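You operate a simulated robot arm through the tools that you are given. There is no shell and no other tool. Be economical: measure what you need, move in short steps, check, and stop when the job is done.

Carry out the task below with a simulated robot arm. There is one attempt and no reset: what you move stays moved.

JOB
Put the orange rubber tip and the green battery from the worktop under the window on the drip tray.

Only the result counts: the job must be done as asked and must still hold three seconds after the hand-in. Knocking over, shifting, dropping, spilling or breaking anything else fails it.

ROBOT AND FRAMES
A 7-joint arm with a two-finger parallel gripper, fixed in place. Base frame: the origin is at the foot of the arm, x ahead of it, y to its left, z up; the work surface is at about z = 0.92. Readings come in m, degrees, newtons and seconds.
With the tool pointing down near the work surface it reaches from about 0.24 to 0.68 m from the base axis. Its first joint turns from -66.0 to 66.0 degrees. Payload 2.4 kg.
The tool frame sits at the grasp point between the pads (the TCP): z along the fingers, y along the line on which they close. The tips reach 0.03 m beyond it. Largest opening 0.094 m; finger width 0.028, thickness 0.01; the body of the gripper, 0.05 by 0.096 m, starts 0.055 m behind the TCP.
Orientation is that of the tool frame in the base frame, as [roll, pitch, yaw] about the fixed x, y, z axes, in that order (R = Rz(yaw) Ry(pitch) Rx(roll)). With the fingers straight down and closing along the base's y, the tool's x points along the base's -x, its y along +y and its z along -z.

CONTROLS
- The arm moves only by the tool jog_arm. Its argument "moves" is a list of rows, each an object of numbers (a shift or turn left out is 0, a gripper value left out holds the last): "tx", "ty", "tz": the shift along the tool's x, y, z in cm; "wx", "wy", "wz": the turn, a rotation vector about the tool's x, y, z in degrees; "grip": the closure, from 0 (fully open) to 1 (shut). In form: [{"tx": .., "ty": .., "tz": .., "wx": .., "wy": .., "wz": .., "grip": ..}, ...]. A call has 1 to 8 rows; each row shifts and turns the commanded pose from where the row before left it, along the tool's axes as they then stand. A row lasts 0.2 s, in which the tool goes at most 0.05 m and 8.6 degrees; a call with a longer step from one row to the next is refused whole, and so is a gripper value outside its range. Where a pose cannot be reached the arm comes as near as it can. A force on the tool above 40 N (or 10 N above the force at the start of the call, whichever is more), or a blocked arm, ends the call early, and 0.2 s more pass. Each finger travels about 0.153 m/s and halts on what it meets, pressing with about 44 N; the grip force reading is that of the motor and also rises with nothing between the fingers. The clock runs only during rows and for 0.2 s after the last one: add rows that do not move to give the fingers time. It gives the time, the measured TCP pose, the force on the tool (base axes), the opening and the grip force at its end, in the units of the frame above (readings bear some noise).
- Cameras (640 x 400 px; columns grow to the right, rows downward): "scene" is fixed at [0.0447, 0.4823, 1.4438]; the picture's right is [-0.68, -0.73, 0.00], its down [-0.43, 0.40, -0.81] and it looks along [0.60, -0.55, -0.58] (base axes); focal length 287 px, centre (320, 200). "wrist" rides on the gripper at [-0.037, 0, -0.058] in the tool frame; the picture's right is [0.00, -1.00, 0.00], its down [0.97, 0.00, -0.24] and it looks along [0.24, 0.00, 0.97] (tool axes); focal length 218 px, centre (320, 200).
- snapshot(camera): a new picture of that camera. No time passes.
- measure_at(camera, pixels): for up to 12 pixels [column, row] of the newest picture of that camera ("zoom" is the newest enlarged one), the place [x, y, z] in the base frame of the surface seen there, good to about 0.002 m. No time passes.
- enlarge(camera, box): a new picture of the part [left, top, right, bottom] of that camera's present view, enlarged. No time passes.
- finish_job(): hands the job in; it is judged then, once.

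Go step by step. Measure first, check grasps and placings, and put right what went wrong. The budget is 60 turns and 20 pictures, counting those below and the enlarged ones. Unless the task says otherwise, let go and move clear before handing in, and close with one line.

The tools are called after "Call:" by a JSON object that holds its "op" and its "data". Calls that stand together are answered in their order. jog_arm: Moves the arm, as the interface text tells. Its arguments: {"type":"object","properties":{"moves":{"type":"array","items":{"type":"object","properties":{"tx":{"type":"number"},"ty":{"type":"number"},"tz":{"type":"number"},"wx":{"type":"number"},"wy":{"type":"number"},"wz":{"type":"number"},"grip":{"type":"number"}}}}},"required":["moves"]} The other tools are called the same way: snapshot (camera) takes a picture; measure_at (camera, pixels) gives the place of the surface under pixels of a picture; enlarge (camera, box) takes an enlarged picture of a part of a camera's view; finish_job () hands the job in.

At the start:

```text
t: 0.0
position: [0.4172, -0.0833, 1.2516]
tcp_rot: [-180.0, -0.1, 180.0]
force: [0.3, 0.2, -0.4]
width: 0.0937
grip_force: 0.1
```

scene: 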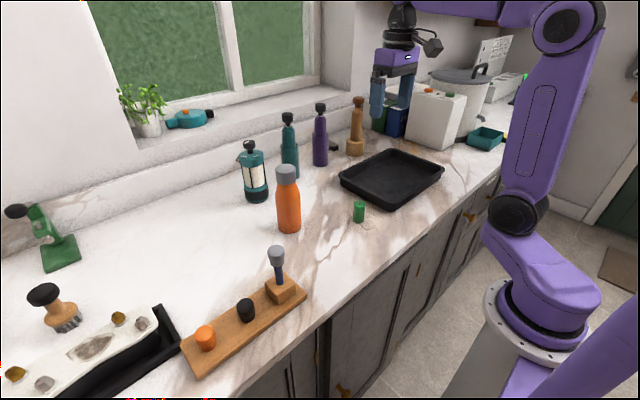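
wrist: 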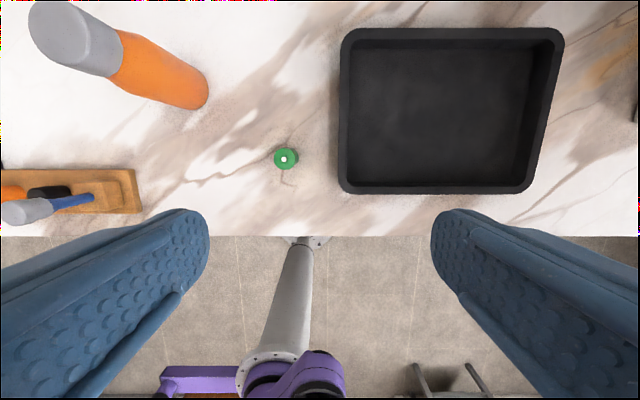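

The green cylinder at scene (359,212) looks like the battery and the orange piece at (205,338) on the wooden board may be the rubber tip. I'll enlarge both areas and measure.

Call:
{"op": "enlarge", "data": {"camera": "scene", "box": [160, 230, 320, 390]}}

Call:
{"op": "enlarge", "data": {"camera": "scene", "box": [310, 70, 530, 230]}}

Call:
{"op": "measure_at", "data": {"camera": "scene", "pixels": [[359, 203], [359, 214], [205, 328], [205, 343], [246, 303], [276, 250], [287, 170], [340, 180], [443, 172], [388, 178], [376, 209], [391, 152]]}}

```text
2.50 times, centred on (240, 310) of scene
```

zoom: 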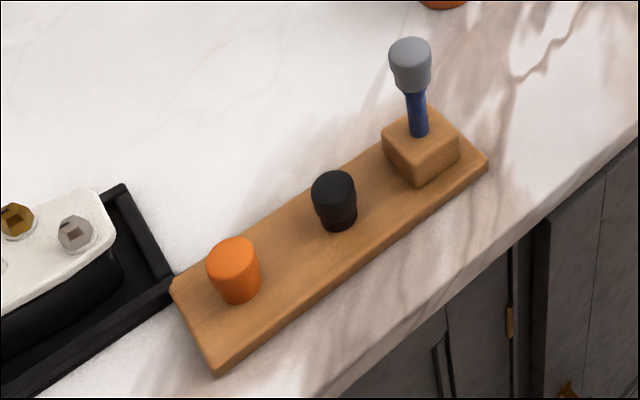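

```text
2.50 times, centred on (420, 150) of scene
```

zoom: 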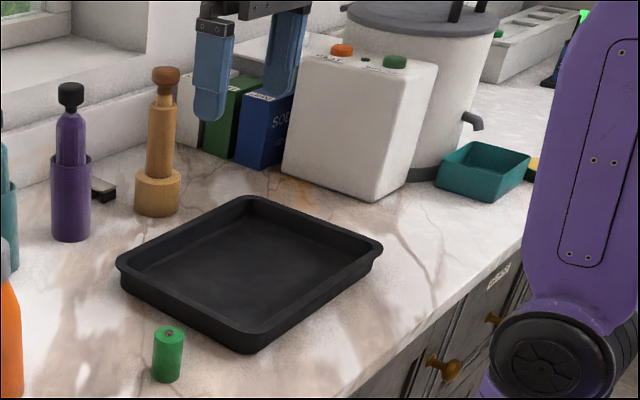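

```text
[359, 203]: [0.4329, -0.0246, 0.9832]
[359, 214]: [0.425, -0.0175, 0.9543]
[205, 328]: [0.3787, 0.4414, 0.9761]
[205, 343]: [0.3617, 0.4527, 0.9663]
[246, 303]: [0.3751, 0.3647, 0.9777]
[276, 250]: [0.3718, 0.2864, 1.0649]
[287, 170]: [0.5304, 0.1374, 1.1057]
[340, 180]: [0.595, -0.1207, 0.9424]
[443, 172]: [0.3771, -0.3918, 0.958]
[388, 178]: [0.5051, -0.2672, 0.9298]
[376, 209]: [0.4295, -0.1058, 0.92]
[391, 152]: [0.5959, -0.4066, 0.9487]
```

Candidates for "drip tray" are the black tray, the teal tray near the urn's tap at scene (485,138), and the tray at lower left. I'll look closer before deciding.

Call:
{"op": "enlarge", "data": {"camera": "scene", "box": [420, 60, 540, 160]}}

Call:
{"op": "measure_at", "data": {"camera": "scene", "pixels": [[485, 138], [467, 143], [484, 127], [507, 131], [490, 150], [474, 117], [440, 70], [447, 120], [511, 134], [95, 350], [484, 135], [435, 100]]}}

Call:
{"op": "enlarge", "data": {"camera": "scene", "box": [0, 270, 190, 400]}}

```text
4.00 times, centred on (480, 110) of scene
```

zoom: 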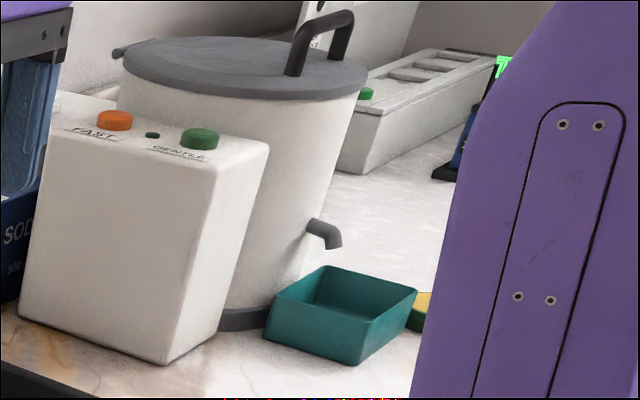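

```text
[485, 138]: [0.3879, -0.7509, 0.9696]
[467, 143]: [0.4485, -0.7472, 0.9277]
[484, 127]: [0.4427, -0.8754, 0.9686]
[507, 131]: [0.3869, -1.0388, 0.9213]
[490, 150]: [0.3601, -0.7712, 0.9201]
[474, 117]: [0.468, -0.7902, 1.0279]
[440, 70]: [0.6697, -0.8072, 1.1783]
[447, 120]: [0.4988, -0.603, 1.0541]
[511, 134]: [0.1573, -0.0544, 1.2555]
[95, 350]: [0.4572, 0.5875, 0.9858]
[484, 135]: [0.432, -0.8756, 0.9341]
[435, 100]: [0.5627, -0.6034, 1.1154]
```

```text
3.08 times, centred on (95, 335) of scene
```

zoom: 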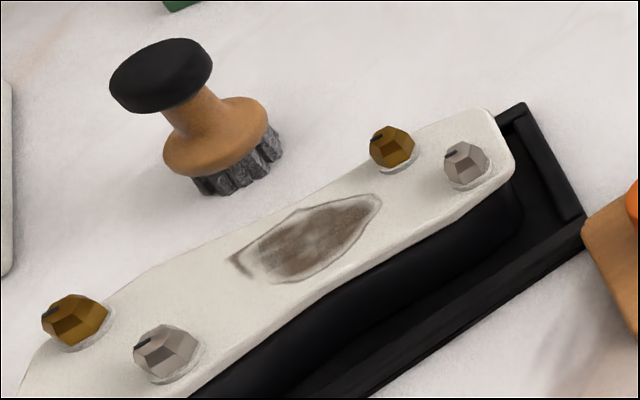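

The teal tray (y≈-0.8) is out of reach and belongs to the urn tap area, so the black tray within reach is the drip tray. I'll locate the battery and tray precisely from the wrist view.

Call:
{"op": "measure_at", "data": {"camera": "wrist", "pixels": [[285, 157], [276, 157], [296, 158], [286, 149], [286, 168], [360, 60], [540, 60], [520, 170], [362, 175], [440, 110], [345, 110], [450, 190]]}}

Call:
{"op": "measure_at", "data": {"camera": "scene", "pixels": [[205, 326], [197, 331], [213, 331], [205, 333], [205, 337], [205, 330], [190, 350], [220, 345], [354, 204], [364, 204], [359, 206], [359, 201]]}}

```text
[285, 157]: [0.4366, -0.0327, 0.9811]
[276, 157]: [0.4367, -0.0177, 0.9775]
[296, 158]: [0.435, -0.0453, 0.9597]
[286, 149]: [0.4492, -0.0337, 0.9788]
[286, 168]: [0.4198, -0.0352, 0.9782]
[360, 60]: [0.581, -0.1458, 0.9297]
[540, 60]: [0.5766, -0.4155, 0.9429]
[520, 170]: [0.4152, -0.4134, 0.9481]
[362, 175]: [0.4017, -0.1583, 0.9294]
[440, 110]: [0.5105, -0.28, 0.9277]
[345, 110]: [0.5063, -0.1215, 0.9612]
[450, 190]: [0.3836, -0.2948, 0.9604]
```

```text
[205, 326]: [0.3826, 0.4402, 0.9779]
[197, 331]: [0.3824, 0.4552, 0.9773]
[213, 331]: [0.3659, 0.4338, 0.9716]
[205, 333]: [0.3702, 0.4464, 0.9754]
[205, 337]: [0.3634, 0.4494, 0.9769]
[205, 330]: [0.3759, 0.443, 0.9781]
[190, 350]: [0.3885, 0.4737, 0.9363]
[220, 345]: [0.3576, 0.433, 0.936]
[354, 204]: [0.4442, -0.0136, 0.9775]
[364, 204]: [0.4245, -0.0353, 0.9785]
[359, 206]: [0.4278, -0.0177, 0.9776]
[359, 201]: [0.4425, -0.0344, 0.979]
```

The battery top is at about (0.435, -0.027, 0.979) and the tray floor (z≈0.929) covers x 0.40–0.58, y -0.16 to -0.40. I'll move to above the battery and check.

Call:
{"op": "jog_arm", "data": {"moves": [{"tx": -0.3, "ty": 0.93, "tz": 2.6}, {"tx": -0.3, "ty": 0.93, "tz": 2.6}, {"tx": -0.3, "ty": 0.93, "tz": 2.6}, {"tx": -0.3, "ty": 0.93, "tz": 2.6}, {"tx": -0.3, "ty": 0.93, "tz": 2.6}, {"tx": -0.3, "ty": 0.93, "tz": 2.6}, {}, {}]}}

Call:
{"op": "snapshot", "data": {"camera": "wrist"}}

```text
t: 1.8
position: [0.4344, -0.029, 1.0961]
tcp_rot: [180.0, 0.1, 180.0]
force: [0.4, 0.0, 0.1]
width: 0.0941
grip_force: 0.1
```

```text
13 pictures are left
```

wrist: 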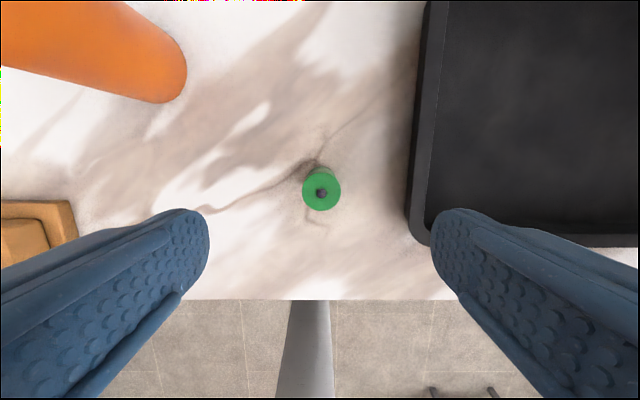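

The battery nub (321,192) is centred between the fingers, with both fingers clear of the tray. I'll descend to TCP z≈0.962 and close.

Call:
{"op": "jog_arm", "data": {"moves": [{"tz": 3}, {"tz": 3}, {"tz": 3}, {"tz": 2.4}, {"tz": 2}, {}]}}

Call:
{"op": "jog_arm", "data": {"moves": [{"grip": 0.4}, {"grip": 0.6}, {"grip": 1}, {}, {}]}}

```text
t: 3.2
position: [0.4358, -0.0284, 0.9621]
tcp_rot: [-180.0, 0.1, -180.0]
force: [-0.2, 0.6, -0.1]
width: 0.0938
grip_force: 0.0
```

```text
t: 4.4
position: [0.4351, -0.0281, 0.961]
tcp_rot: [179.9, -0.1, 180.0]
force: [0.8, 0.9, 0.5]
width: 0.0324
grip_force: 43.5
```

The grip holds the battery (width 0.032, 43 N). I'll lift it and carry it above the tray at about (0.475, -0.32).

Call:
{"op": "jog_arm", "data": {"moves": [{"tz": -3}, {"tz": -4}, {"tz": -3}, {"ty": -2}, {"ty": -4}, {"ty": -4}, {"ty": -4}, {"ty": -4}]}}

Call:
{"op": "jog_arm", "data": {"moves": [{"ty": -4, "tx": -1}, {"ty": -4, "tx": -1.5}, {"ty": -3.2, "tx": -1.5}, {}, {}]}}

Call:
{"op": "snapshot", "data": {"camera": "wrist"}}

```text
t: 6.2
position: [0.4368, -0.2088, 1.0641]
tcp_rot: [180.0, 0.0, -179.9]
force: [-0.5, 0.1, -1.5]
width: 0.0321
grip_force: 44.0
```

```text
t: 7.4
position: [0.4746, -0.3217, 1.0621]
tcp_rot: [179.9, 0.0, 180.0]
force: [1.0, -0.3, -1.7]
width: 0.0321
grip_force: 44.0
```

```text
12 pictures are left
```

wrist: 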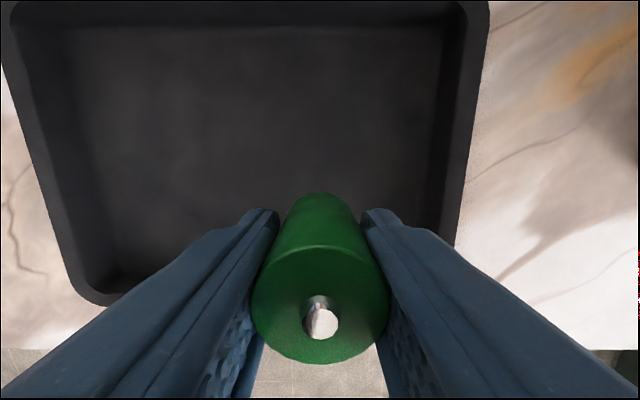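

The battery is held upright. I'll measure the tray floor and walls here to confirm room for the fingers.

Call:
{"op": "measure_at", "data": {"camera": "wrist", "pixels": [[400, 150], [420, 200], [435, 200], [460, 200], [300, 150], [150, 200], [90, 240], [130, 280], [80, 285], [420, 150], [300, 40], [230, 190]]}}

```text
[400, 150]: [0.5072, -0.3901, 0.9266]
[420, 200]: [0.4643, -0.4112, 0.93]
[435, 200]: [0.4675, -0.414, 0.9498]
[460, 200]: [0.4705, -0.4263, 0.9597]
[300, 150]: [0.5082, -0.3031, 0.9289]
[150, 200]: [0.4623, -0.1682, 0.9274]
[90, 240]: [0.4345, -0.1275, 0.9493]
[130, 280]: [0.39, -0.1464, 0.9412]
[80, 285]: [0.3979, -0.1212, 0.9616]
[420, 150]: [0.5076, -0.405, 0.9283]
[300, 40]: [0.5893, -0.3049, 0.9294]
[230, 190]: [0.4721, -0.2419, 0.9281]
```

The floor is z≈0.9285 and the walls are over 8 cm away. The battery bottom is about 4.1 cm below the TCP, so I lower to TCP ≈0.971.

Call:
{"op": "jog_arm", "data": {"moves": [{"tz": 3}, {"tz": 3}, {"tz": 2}, {"tz": 0.6}, {}, {}]}}

```text
t: 8.8
position: [0.4772, -0.3194, 0.9751]
tcp_rot: [-179.9, 0.0, -179.9]
force: [0.7, 0.6, -1.7]
width: 0.0324
grip_force: 43.8
```

Call:
{"op": "jog_arm", "data": {"moves": [{"tz": 0.2}, {"tz": 0.15}, {"tz": 0.1}, {}]}}

```text
t: 9.8
position: [0.4767, -0.3209, 0.9717]
tcp_rot: [180.0, 0.0, 180.0]
force: [-0.4, -1.0, -1.6]
width: 0.0322
grip_force: 44.6
```

Still no contact (force -1.6, just the weight), so I creep down until the force changes.

Call:
{"op": "jog_arm", "data": {"moves": [{"tz": 0.1}, {}]}}

Call:
{"op": "jog_arm", "data": {"moves": [{"tz": 0.1}, {}]}}

```text
t: 10.4
position: [0.4761, -0.3201, 0.9711]
tcp_rot: [180.0, 0.0, 180.0]
force: [-0.2, 0.3, -1.6]
width: 0.0319
grip_force: 43.9
```

```text
t: 11.0
position: [0.4763, -0.3192, 0.9699]
tcp_rot: [-180.0, 0.1, -179.9]
force: [-1.2, 1.2, 7.9]
width: 0.0324
grip_force: 43.8
```

Force rose to 7.9 N: the battery touches the floor. I open gradually, then rise straight up.

Call:
{"op": "jog_arm", "data": {"moves": [{"grip": 0.55}, {"grip": 0.4}, {"grip": 0.3}, {}]}}

Call:
{"op": "jog_arm", "data": {"moves": [{"tz": -2}, {"tz": -3}, {"tz": -4}, {"tz": -4}, {"tz": -4}, {}]}}

Call:
{"op": "snapshot", "data": {"camera": "wrist"}}

```text
t: 12.0
position: [0.4746, -0.3195, 0.9692]
tcp_rot: [180.0, 0.1, -180.0]
force: [-0.1, 0.1, 0.7]
width: 0.0658
grip_force: 0.0
```

```text
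t: 13.4
position: [0.4719, -0.318, 1.1383]
tcp_rot: [-179.9, 0.0, -180.0]
force: [0.6, 0.2, 0.0]
width: 0.0658
grip_force: 0.1
```

```text
11 pictures are left
```

wrist: 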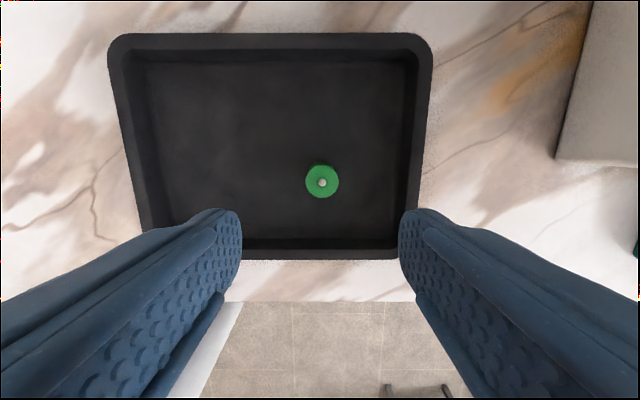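

The battery stands upright in the tray at (322,181). I rise high and travel over to the tip at about (0.373, 0.445).

Call:
{"op": "jog_arm", "data": {"moves": [{"tz": -4}, {"tz": -4}, {"tz": -4}, {"ty": 4.5, "tx": 0.5}, {"ty": 4.7, "tx": 0.6}, {"ty": 4.7, "tx": 0.6}, {"ty": 4.7, "tx": 0.6}, {"ty": 4.7, "tx": 0.6}]}}

Call:
{"op": "jog_arm", "data": {"moves": [{"ty": 4.7, "tx": 0.6}, {"ty": 4.7, "tx": 0.6}, {"ty": 4.7, "tx": 0.6}, {"ty": 4.7, "tx": 0.6}, {"ty": 4.7, "tx": 0.6}, {"ty": 4.7, "tx": 0.6}, {}, {}]}}

Call:
{"op": "jog_arm", "data": {"moves": [{"ty": 4.7, "tx": 0.6}, {"ty": 4.7, "tx": 0.6}, {"ty": 4.7, "tx": 0.6}, {"ty": 4.7, "tx": 0.6}, {"ty": 4.7, "tx": 0.6}, {}, {}]}}

Call:
{"op": "snapshot", "data": {"camera": "wrist"}}

```text
t: 15.2
position: [0.445, -0.0872, 1.2549]
tcp_rot: [179.9, 0.0, 180.0]
force: [0.2, 1.4, 0.7]
width: 0.0657
grip_force: 0.0
```

```text
t: 17.0
position: [0.4121, 0.1965, 1.2595]
tcp_rot: [-179.9, -0.1, 180.0]
force: [-0.3, 0.0, 0.3]
width: 0.0657
grip_force: 0.1
```

```text
t: 18.6
position: [0.3811, 0.4297, 1.2613]
tcp_rot: [-179.9, -0.1, 179.9]
force: [-0.5, -0.2, -1.1]
width: 0.0659
grip_force: 0.1
```

```text
10 pictures are left
```

wrist: 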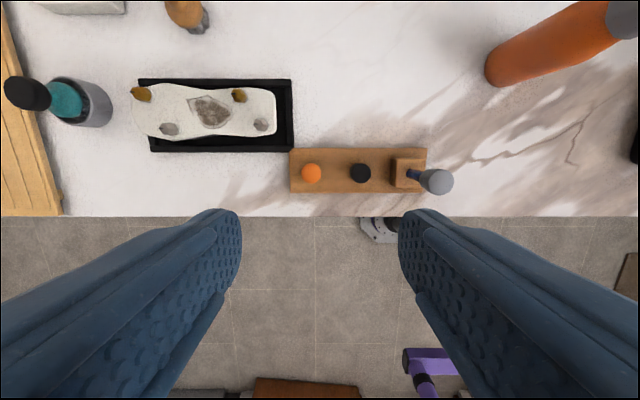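

The orange tip is at wrist (311,172), black tip (360,173), and the left tray's corner at (290,152). I'll measure those clearances.

Call:
{"op": "measure_at", "data": {"camera": "wrist", "pixels": [[311, 172], [302, 173], [320, 173], [311, 164], [311, 181], [350, 173], [360, 173], [285, 149], [291, 190], [262, 124], [311, 190], [335, 173]]}}

```text
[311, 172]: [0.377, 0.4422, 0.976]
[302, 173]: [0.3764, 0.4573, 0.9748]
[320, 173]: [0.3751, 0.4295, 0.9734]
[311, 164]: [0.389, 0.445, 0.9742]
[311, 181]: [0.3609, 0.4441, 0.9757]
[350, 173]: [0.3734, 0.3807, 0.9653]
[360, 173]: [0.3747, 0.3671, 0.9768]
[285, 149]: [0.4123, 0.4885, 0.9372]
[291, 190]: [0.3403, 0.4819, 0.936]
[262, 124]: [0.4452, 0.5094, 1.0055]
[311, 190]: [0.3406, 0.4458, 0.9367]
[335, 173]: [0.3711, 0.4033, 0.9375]
```

The tip is centred at (0.3755, 0.4437), 3 cm wide, top 0.976, board 0.937. At 6.6 cm opening both fingers clear the black tip and tray, so I descend to just above first.

Call:
{"op": "jog_arm", "data": {"moves": [{"tx": 0.55, "ty": 1.4, "tz": 2}, {"tz": 4}, {"tz": 4}, {"tz": 4}, {"tz": 3.5}, {"tz": 2.5}, {}, {}]}}

Call:
{"op": "snapshot", "data": {"camera": "wrist"}}

```text
t: 20.4
position: [0.3729, 0.4404, 1.0588]
tcp_rot: [180.0, 0.0, -180.0]
force: [1.0, 0.2, 0.5]
width: 0.0658
grip_force: 0.2
```

```text
9 pictures are left
```

wrist: 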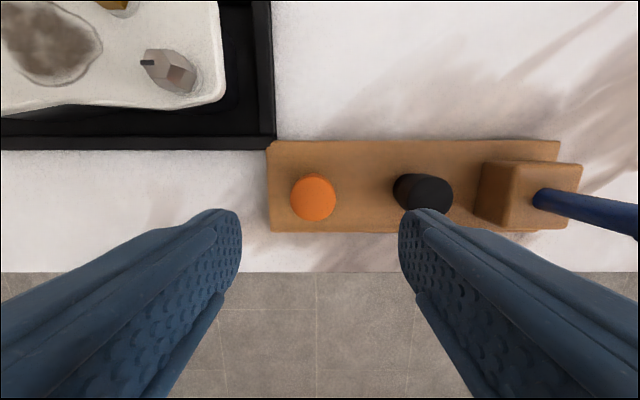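

The tip (314,197) is a few mm left and forward of centre; I correct by 3–4 mm and descend to z≈0.971.

Call:
{"op": "jog_arm", "data": {"moves": [{"tx": -0.35, "ty": 0.35, "tz": 1}, {"tz": 3}, {"tz": 2.5}, {"tz": 1.5}, {"tz": 0.7}, {}, {}]}}

```text
t: 22.0
position: [0.3791, 0.4487, 0.973]
tcp_rot: [179.9, -0.1, 180.0]
force: [0.1, -0.4, 0.2]
width: 0.0655
grip_force: 0.1
```

Call:
{"op": "jog_arm", "data": {"moves": [{"tx": 0.2, "ty": -0.4, "tz": 0.2}, {}, {"grip": 0.5}, {"grip": 0.6}, {"grip": 1}, {}, {}]}}

```text
t: 23.6
position: [0.3776, 0.4434, 0.971]
tcp_rot: [-180.0, 0.0, 180.0]
force: [-0.8, -2.8, 7.0]
width: 0.0296
grip_force: 43.9
```

The grip holds at width 0.0296. I lift slowly and check that only the tip comes up.

Call:
{"op": "jog_arm", "data": {"moves": [{"tz": -1}, {"tz": -1.5}, {"tz": -2.5}, {"tz": -4}, {"tz": -4}, {}]}}

Call:
{"op": "snapshot", "data": {"camera": "wrist"}}

```text
t: 25.0
position: [0.3763, 0.445, 1.1026]
tcp_rot: [180.0, 0.0, -180.0]
force: [0.5, 0.1, 0.1]
width: 0.0293
grip_force: 43.7
```

```text
8 pictures are left
```

wrist: 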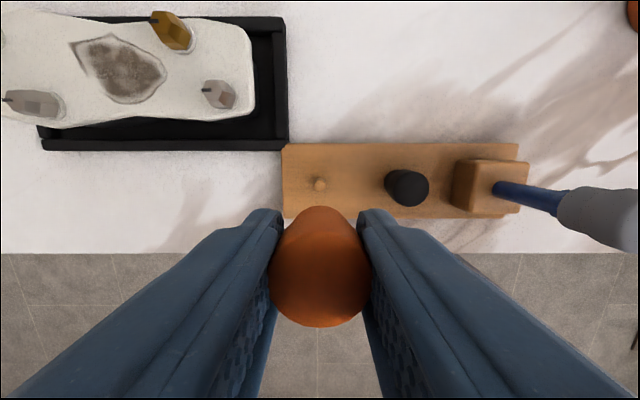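

The tip came cleanly off its peg (319,184), and the board and black tip stayed put. I raise and carry it to about (0.475, -0.225).

Call:
{"op": "jog_arm", "data": {"moves": [{"tz": -4}, {"tz": -4}, {"tz": -4}, {"tz": -3}, {"ty": -3, "tx": -0.5}, {"ty": -4.5, "tx": -0.6}, {"ty": -4.5, "tx": -0.6}, {"ty": -4.5, "tx": -0.6}]}}

Call:
{"op": "jog_arm", "data": {"moves": [{"ty": -4.5, "tx": -0.6}, {"ty": -4.5, "tx": -0.6}, {"ty": -4.5, "tx": -0.6}, {"ty": -4.5, "tx": -0.6}, {"ty": -4.5, "tx": -0.6}, {"ty": -4.5, "tx": -0.6}, {"ty": -4.5, "tx": -0.6}, {"ty": -4.5, "tx": -0.6}]}}

Call:
{"op": "jog_arm", "data": {"moves": [{"ty": -4.5, "tx": -0.7}, {"ty": -4.5, "tx": -0.8}, {"ty": -4.5, "tx": -0.8}, {"ty": -1}, {}, {}]}}

```text
t: 26.8
position: [0.3993, 0.2771, 1.2514]
tcp_rot: [-180.0, 0.0, -180.0]
force: [-0.1, 0.2, -0.7]
width: 0.0292
grip_force: 44.0
```

```text
t: 28.6
position: [0.4483, -0.0867, 1.2488]
tcp_rot: [-180.0, 0.0, -179.9]
force: [0.6, -0.7, 0.0]
width: 0.0292
grip_force: 44.3
```

```text
t: 30.0
position: [0.4711, -0.2291, 1.2504]
tcp_rot: [179.9, 0.0, 180.0]
force: [0.2, -0.1, -0.1]
width: 0.0291
grip_force: 44.1
```

I'm above the free part of the tray at (0.471, -0.229). I shift 0.8 cm away from the battery and lower to about 0.97.

Call:
{"op": "jog_arm", "data": {"moves": [{"ty": 0.8, "tz": 4}, {"tz": 4.5}, {"tz": 4.5}, {"tz": 4.5}, {"tz": 4.5}, {"tz": 3.5}, {"tz": 2.2}, {}]}}

Call:
{"op": "jog_arm", "data": {"moves": [{"tz": 0.3}, {"tz": 0.2}, {}, {}]}}

```text
t: 31.8
position: [0.4664, -0.2196, 0.9715]
tcp_rot: [-180.0, 0.1, 180.0]
force: [0.3, 0.6, 0.1]
width: 0.0293
grip_force: 44.4
```

```text
t: 32.8
position: [0.4689, -0.2189, 0.9669]
tcp_rot: [179.9, 0.1, -179.9]
force: [-0.6, -0.4, 0.4]
width: 0.0293
grip_force: 44.0
```

Call:
{"op": "jog_arm", "data": {"moves": [{"tz": 0.2}, {"tz": 0.1}, {}]}}

Call:
{"op": "jog_arm", "data": {"moves": [{"tz": 0.1}, {}]}}

```text
t: 33.6
position: [0.4704, -0.2193, 0.9645]
tcp_rot: [180.0, 0.1, -179.9]
force: [0.7, 0.4, -0.2]
width: 0.0294
grip_force: 43.7
```

```text
t: 34.2
position: [0.4698, -0.2183, 0.9625]
tcp_rot: [180.0, 0.1, -180.0]
force: [-0.4, 1.1, -0.6]
width: 0.0294
grip_force: 44.3
```

No contact yet; I lower 1 mm more at a time.

Call:
{"op": "jog_arm", "data": {"moves": [{"tz": 0.1}, {}]}}

Call:
{"op": "enlarge", "data": {"camera": "scene", "box": [330, 130, 450, 220]}}

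```text
t: 34.8
position: [0.4698, -0.2187, 0.9616]
tcp_rot: [180.0, 0.0, -180.0]
force: [0.8, 0.2, 0.6]
width: 0.0293
grip_force: 43.9
```

```text
4.44 times, centred on (390, 175) of scene
```

zoom: 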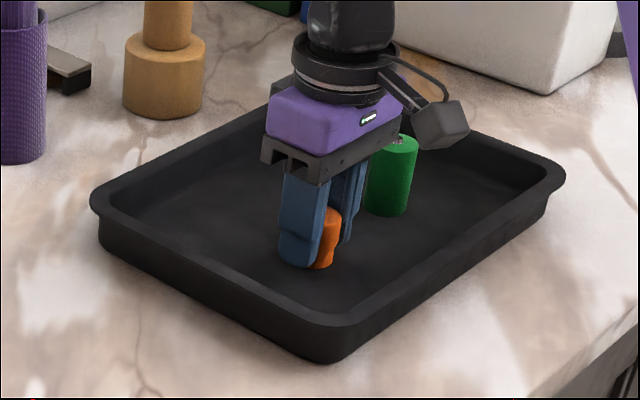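

The tip is a hair above the floor. One more millimetre, then release.

Call:
{"op": "jog_arm", "data": {"moves": [{"tz": 0.1}, {}]}}

Call:
{"op": "jog_arm", "data": {"moves": [{"grip": 0.62}, {"grip": 0.5}, {"grip": 0.4}, {}]}}

Call:
{"op": "jog_arm", "data": {"moves": [{"tz": -2}, {"tz": -3}, {"tz": -4}, {"tz": -4}, {"tz": -4}, {}]}}

Call:
{"op": "snapshot", "data": {"camera": "wrist"}}

Call:
{"op": "snapshot", "data": {"camera": "scene"}}

```text
t: 35.4
position: [0.4697, -0.2188, 0.9615]
tcp_rot: [-179.9, 0.1, -180.0]
force: [-0.3, 0.0, 10.5]
width: 0.0294
grip_force: 43.8
```

```text
t: 36.4
position: [0.4695, -0.2182, 0.9626]
tcp_rot: [180.0, 0.0, 180.0]
force: [-0.7, -0.5, 0.2]
width: 0.0565
grip_force: 0.0
```

```text
t: 37.8
position: [0.4706, -0.2186, 1.133]
tcp_rot: [-179.9, 0.0, 179.9]
force: [0.2, -0.2, 0.3]
width: 0.0565
grip_force: 0.0
```

```text
6 pictures are left
```

wrist: 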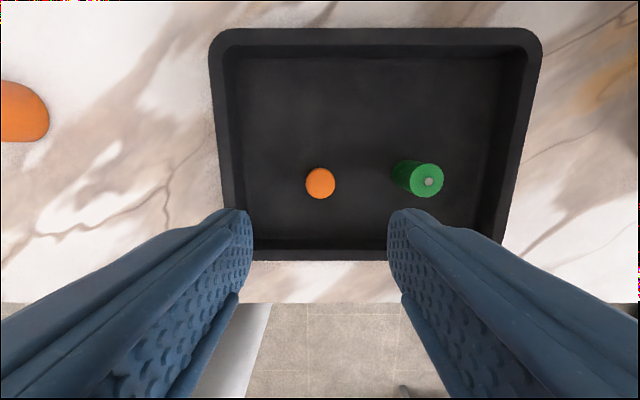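

```text
5 pictures are left
```

scene: 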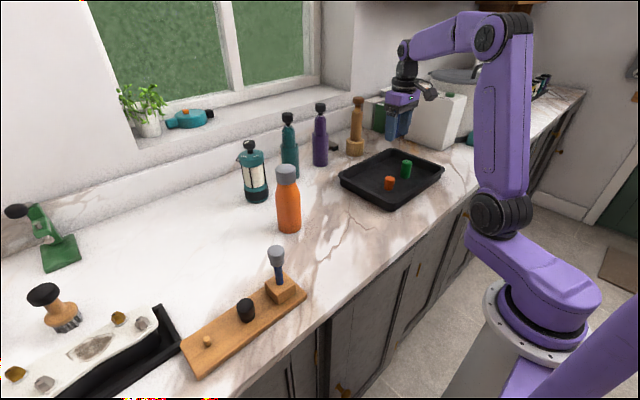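

Both the orange tip (390,183) and the battery (406,169) stand in the tray. Everything else is where it was and the gripper is clear, so I'm handing in.

Call:
{"op": "finish_job", "data": {}}

```text
The job is handed in.
```

The orange rubber tip and the green battery are both standing upright on the black tray, which I took to be the drip tray; the final pictures show nothing else moved, and the job is handed in.
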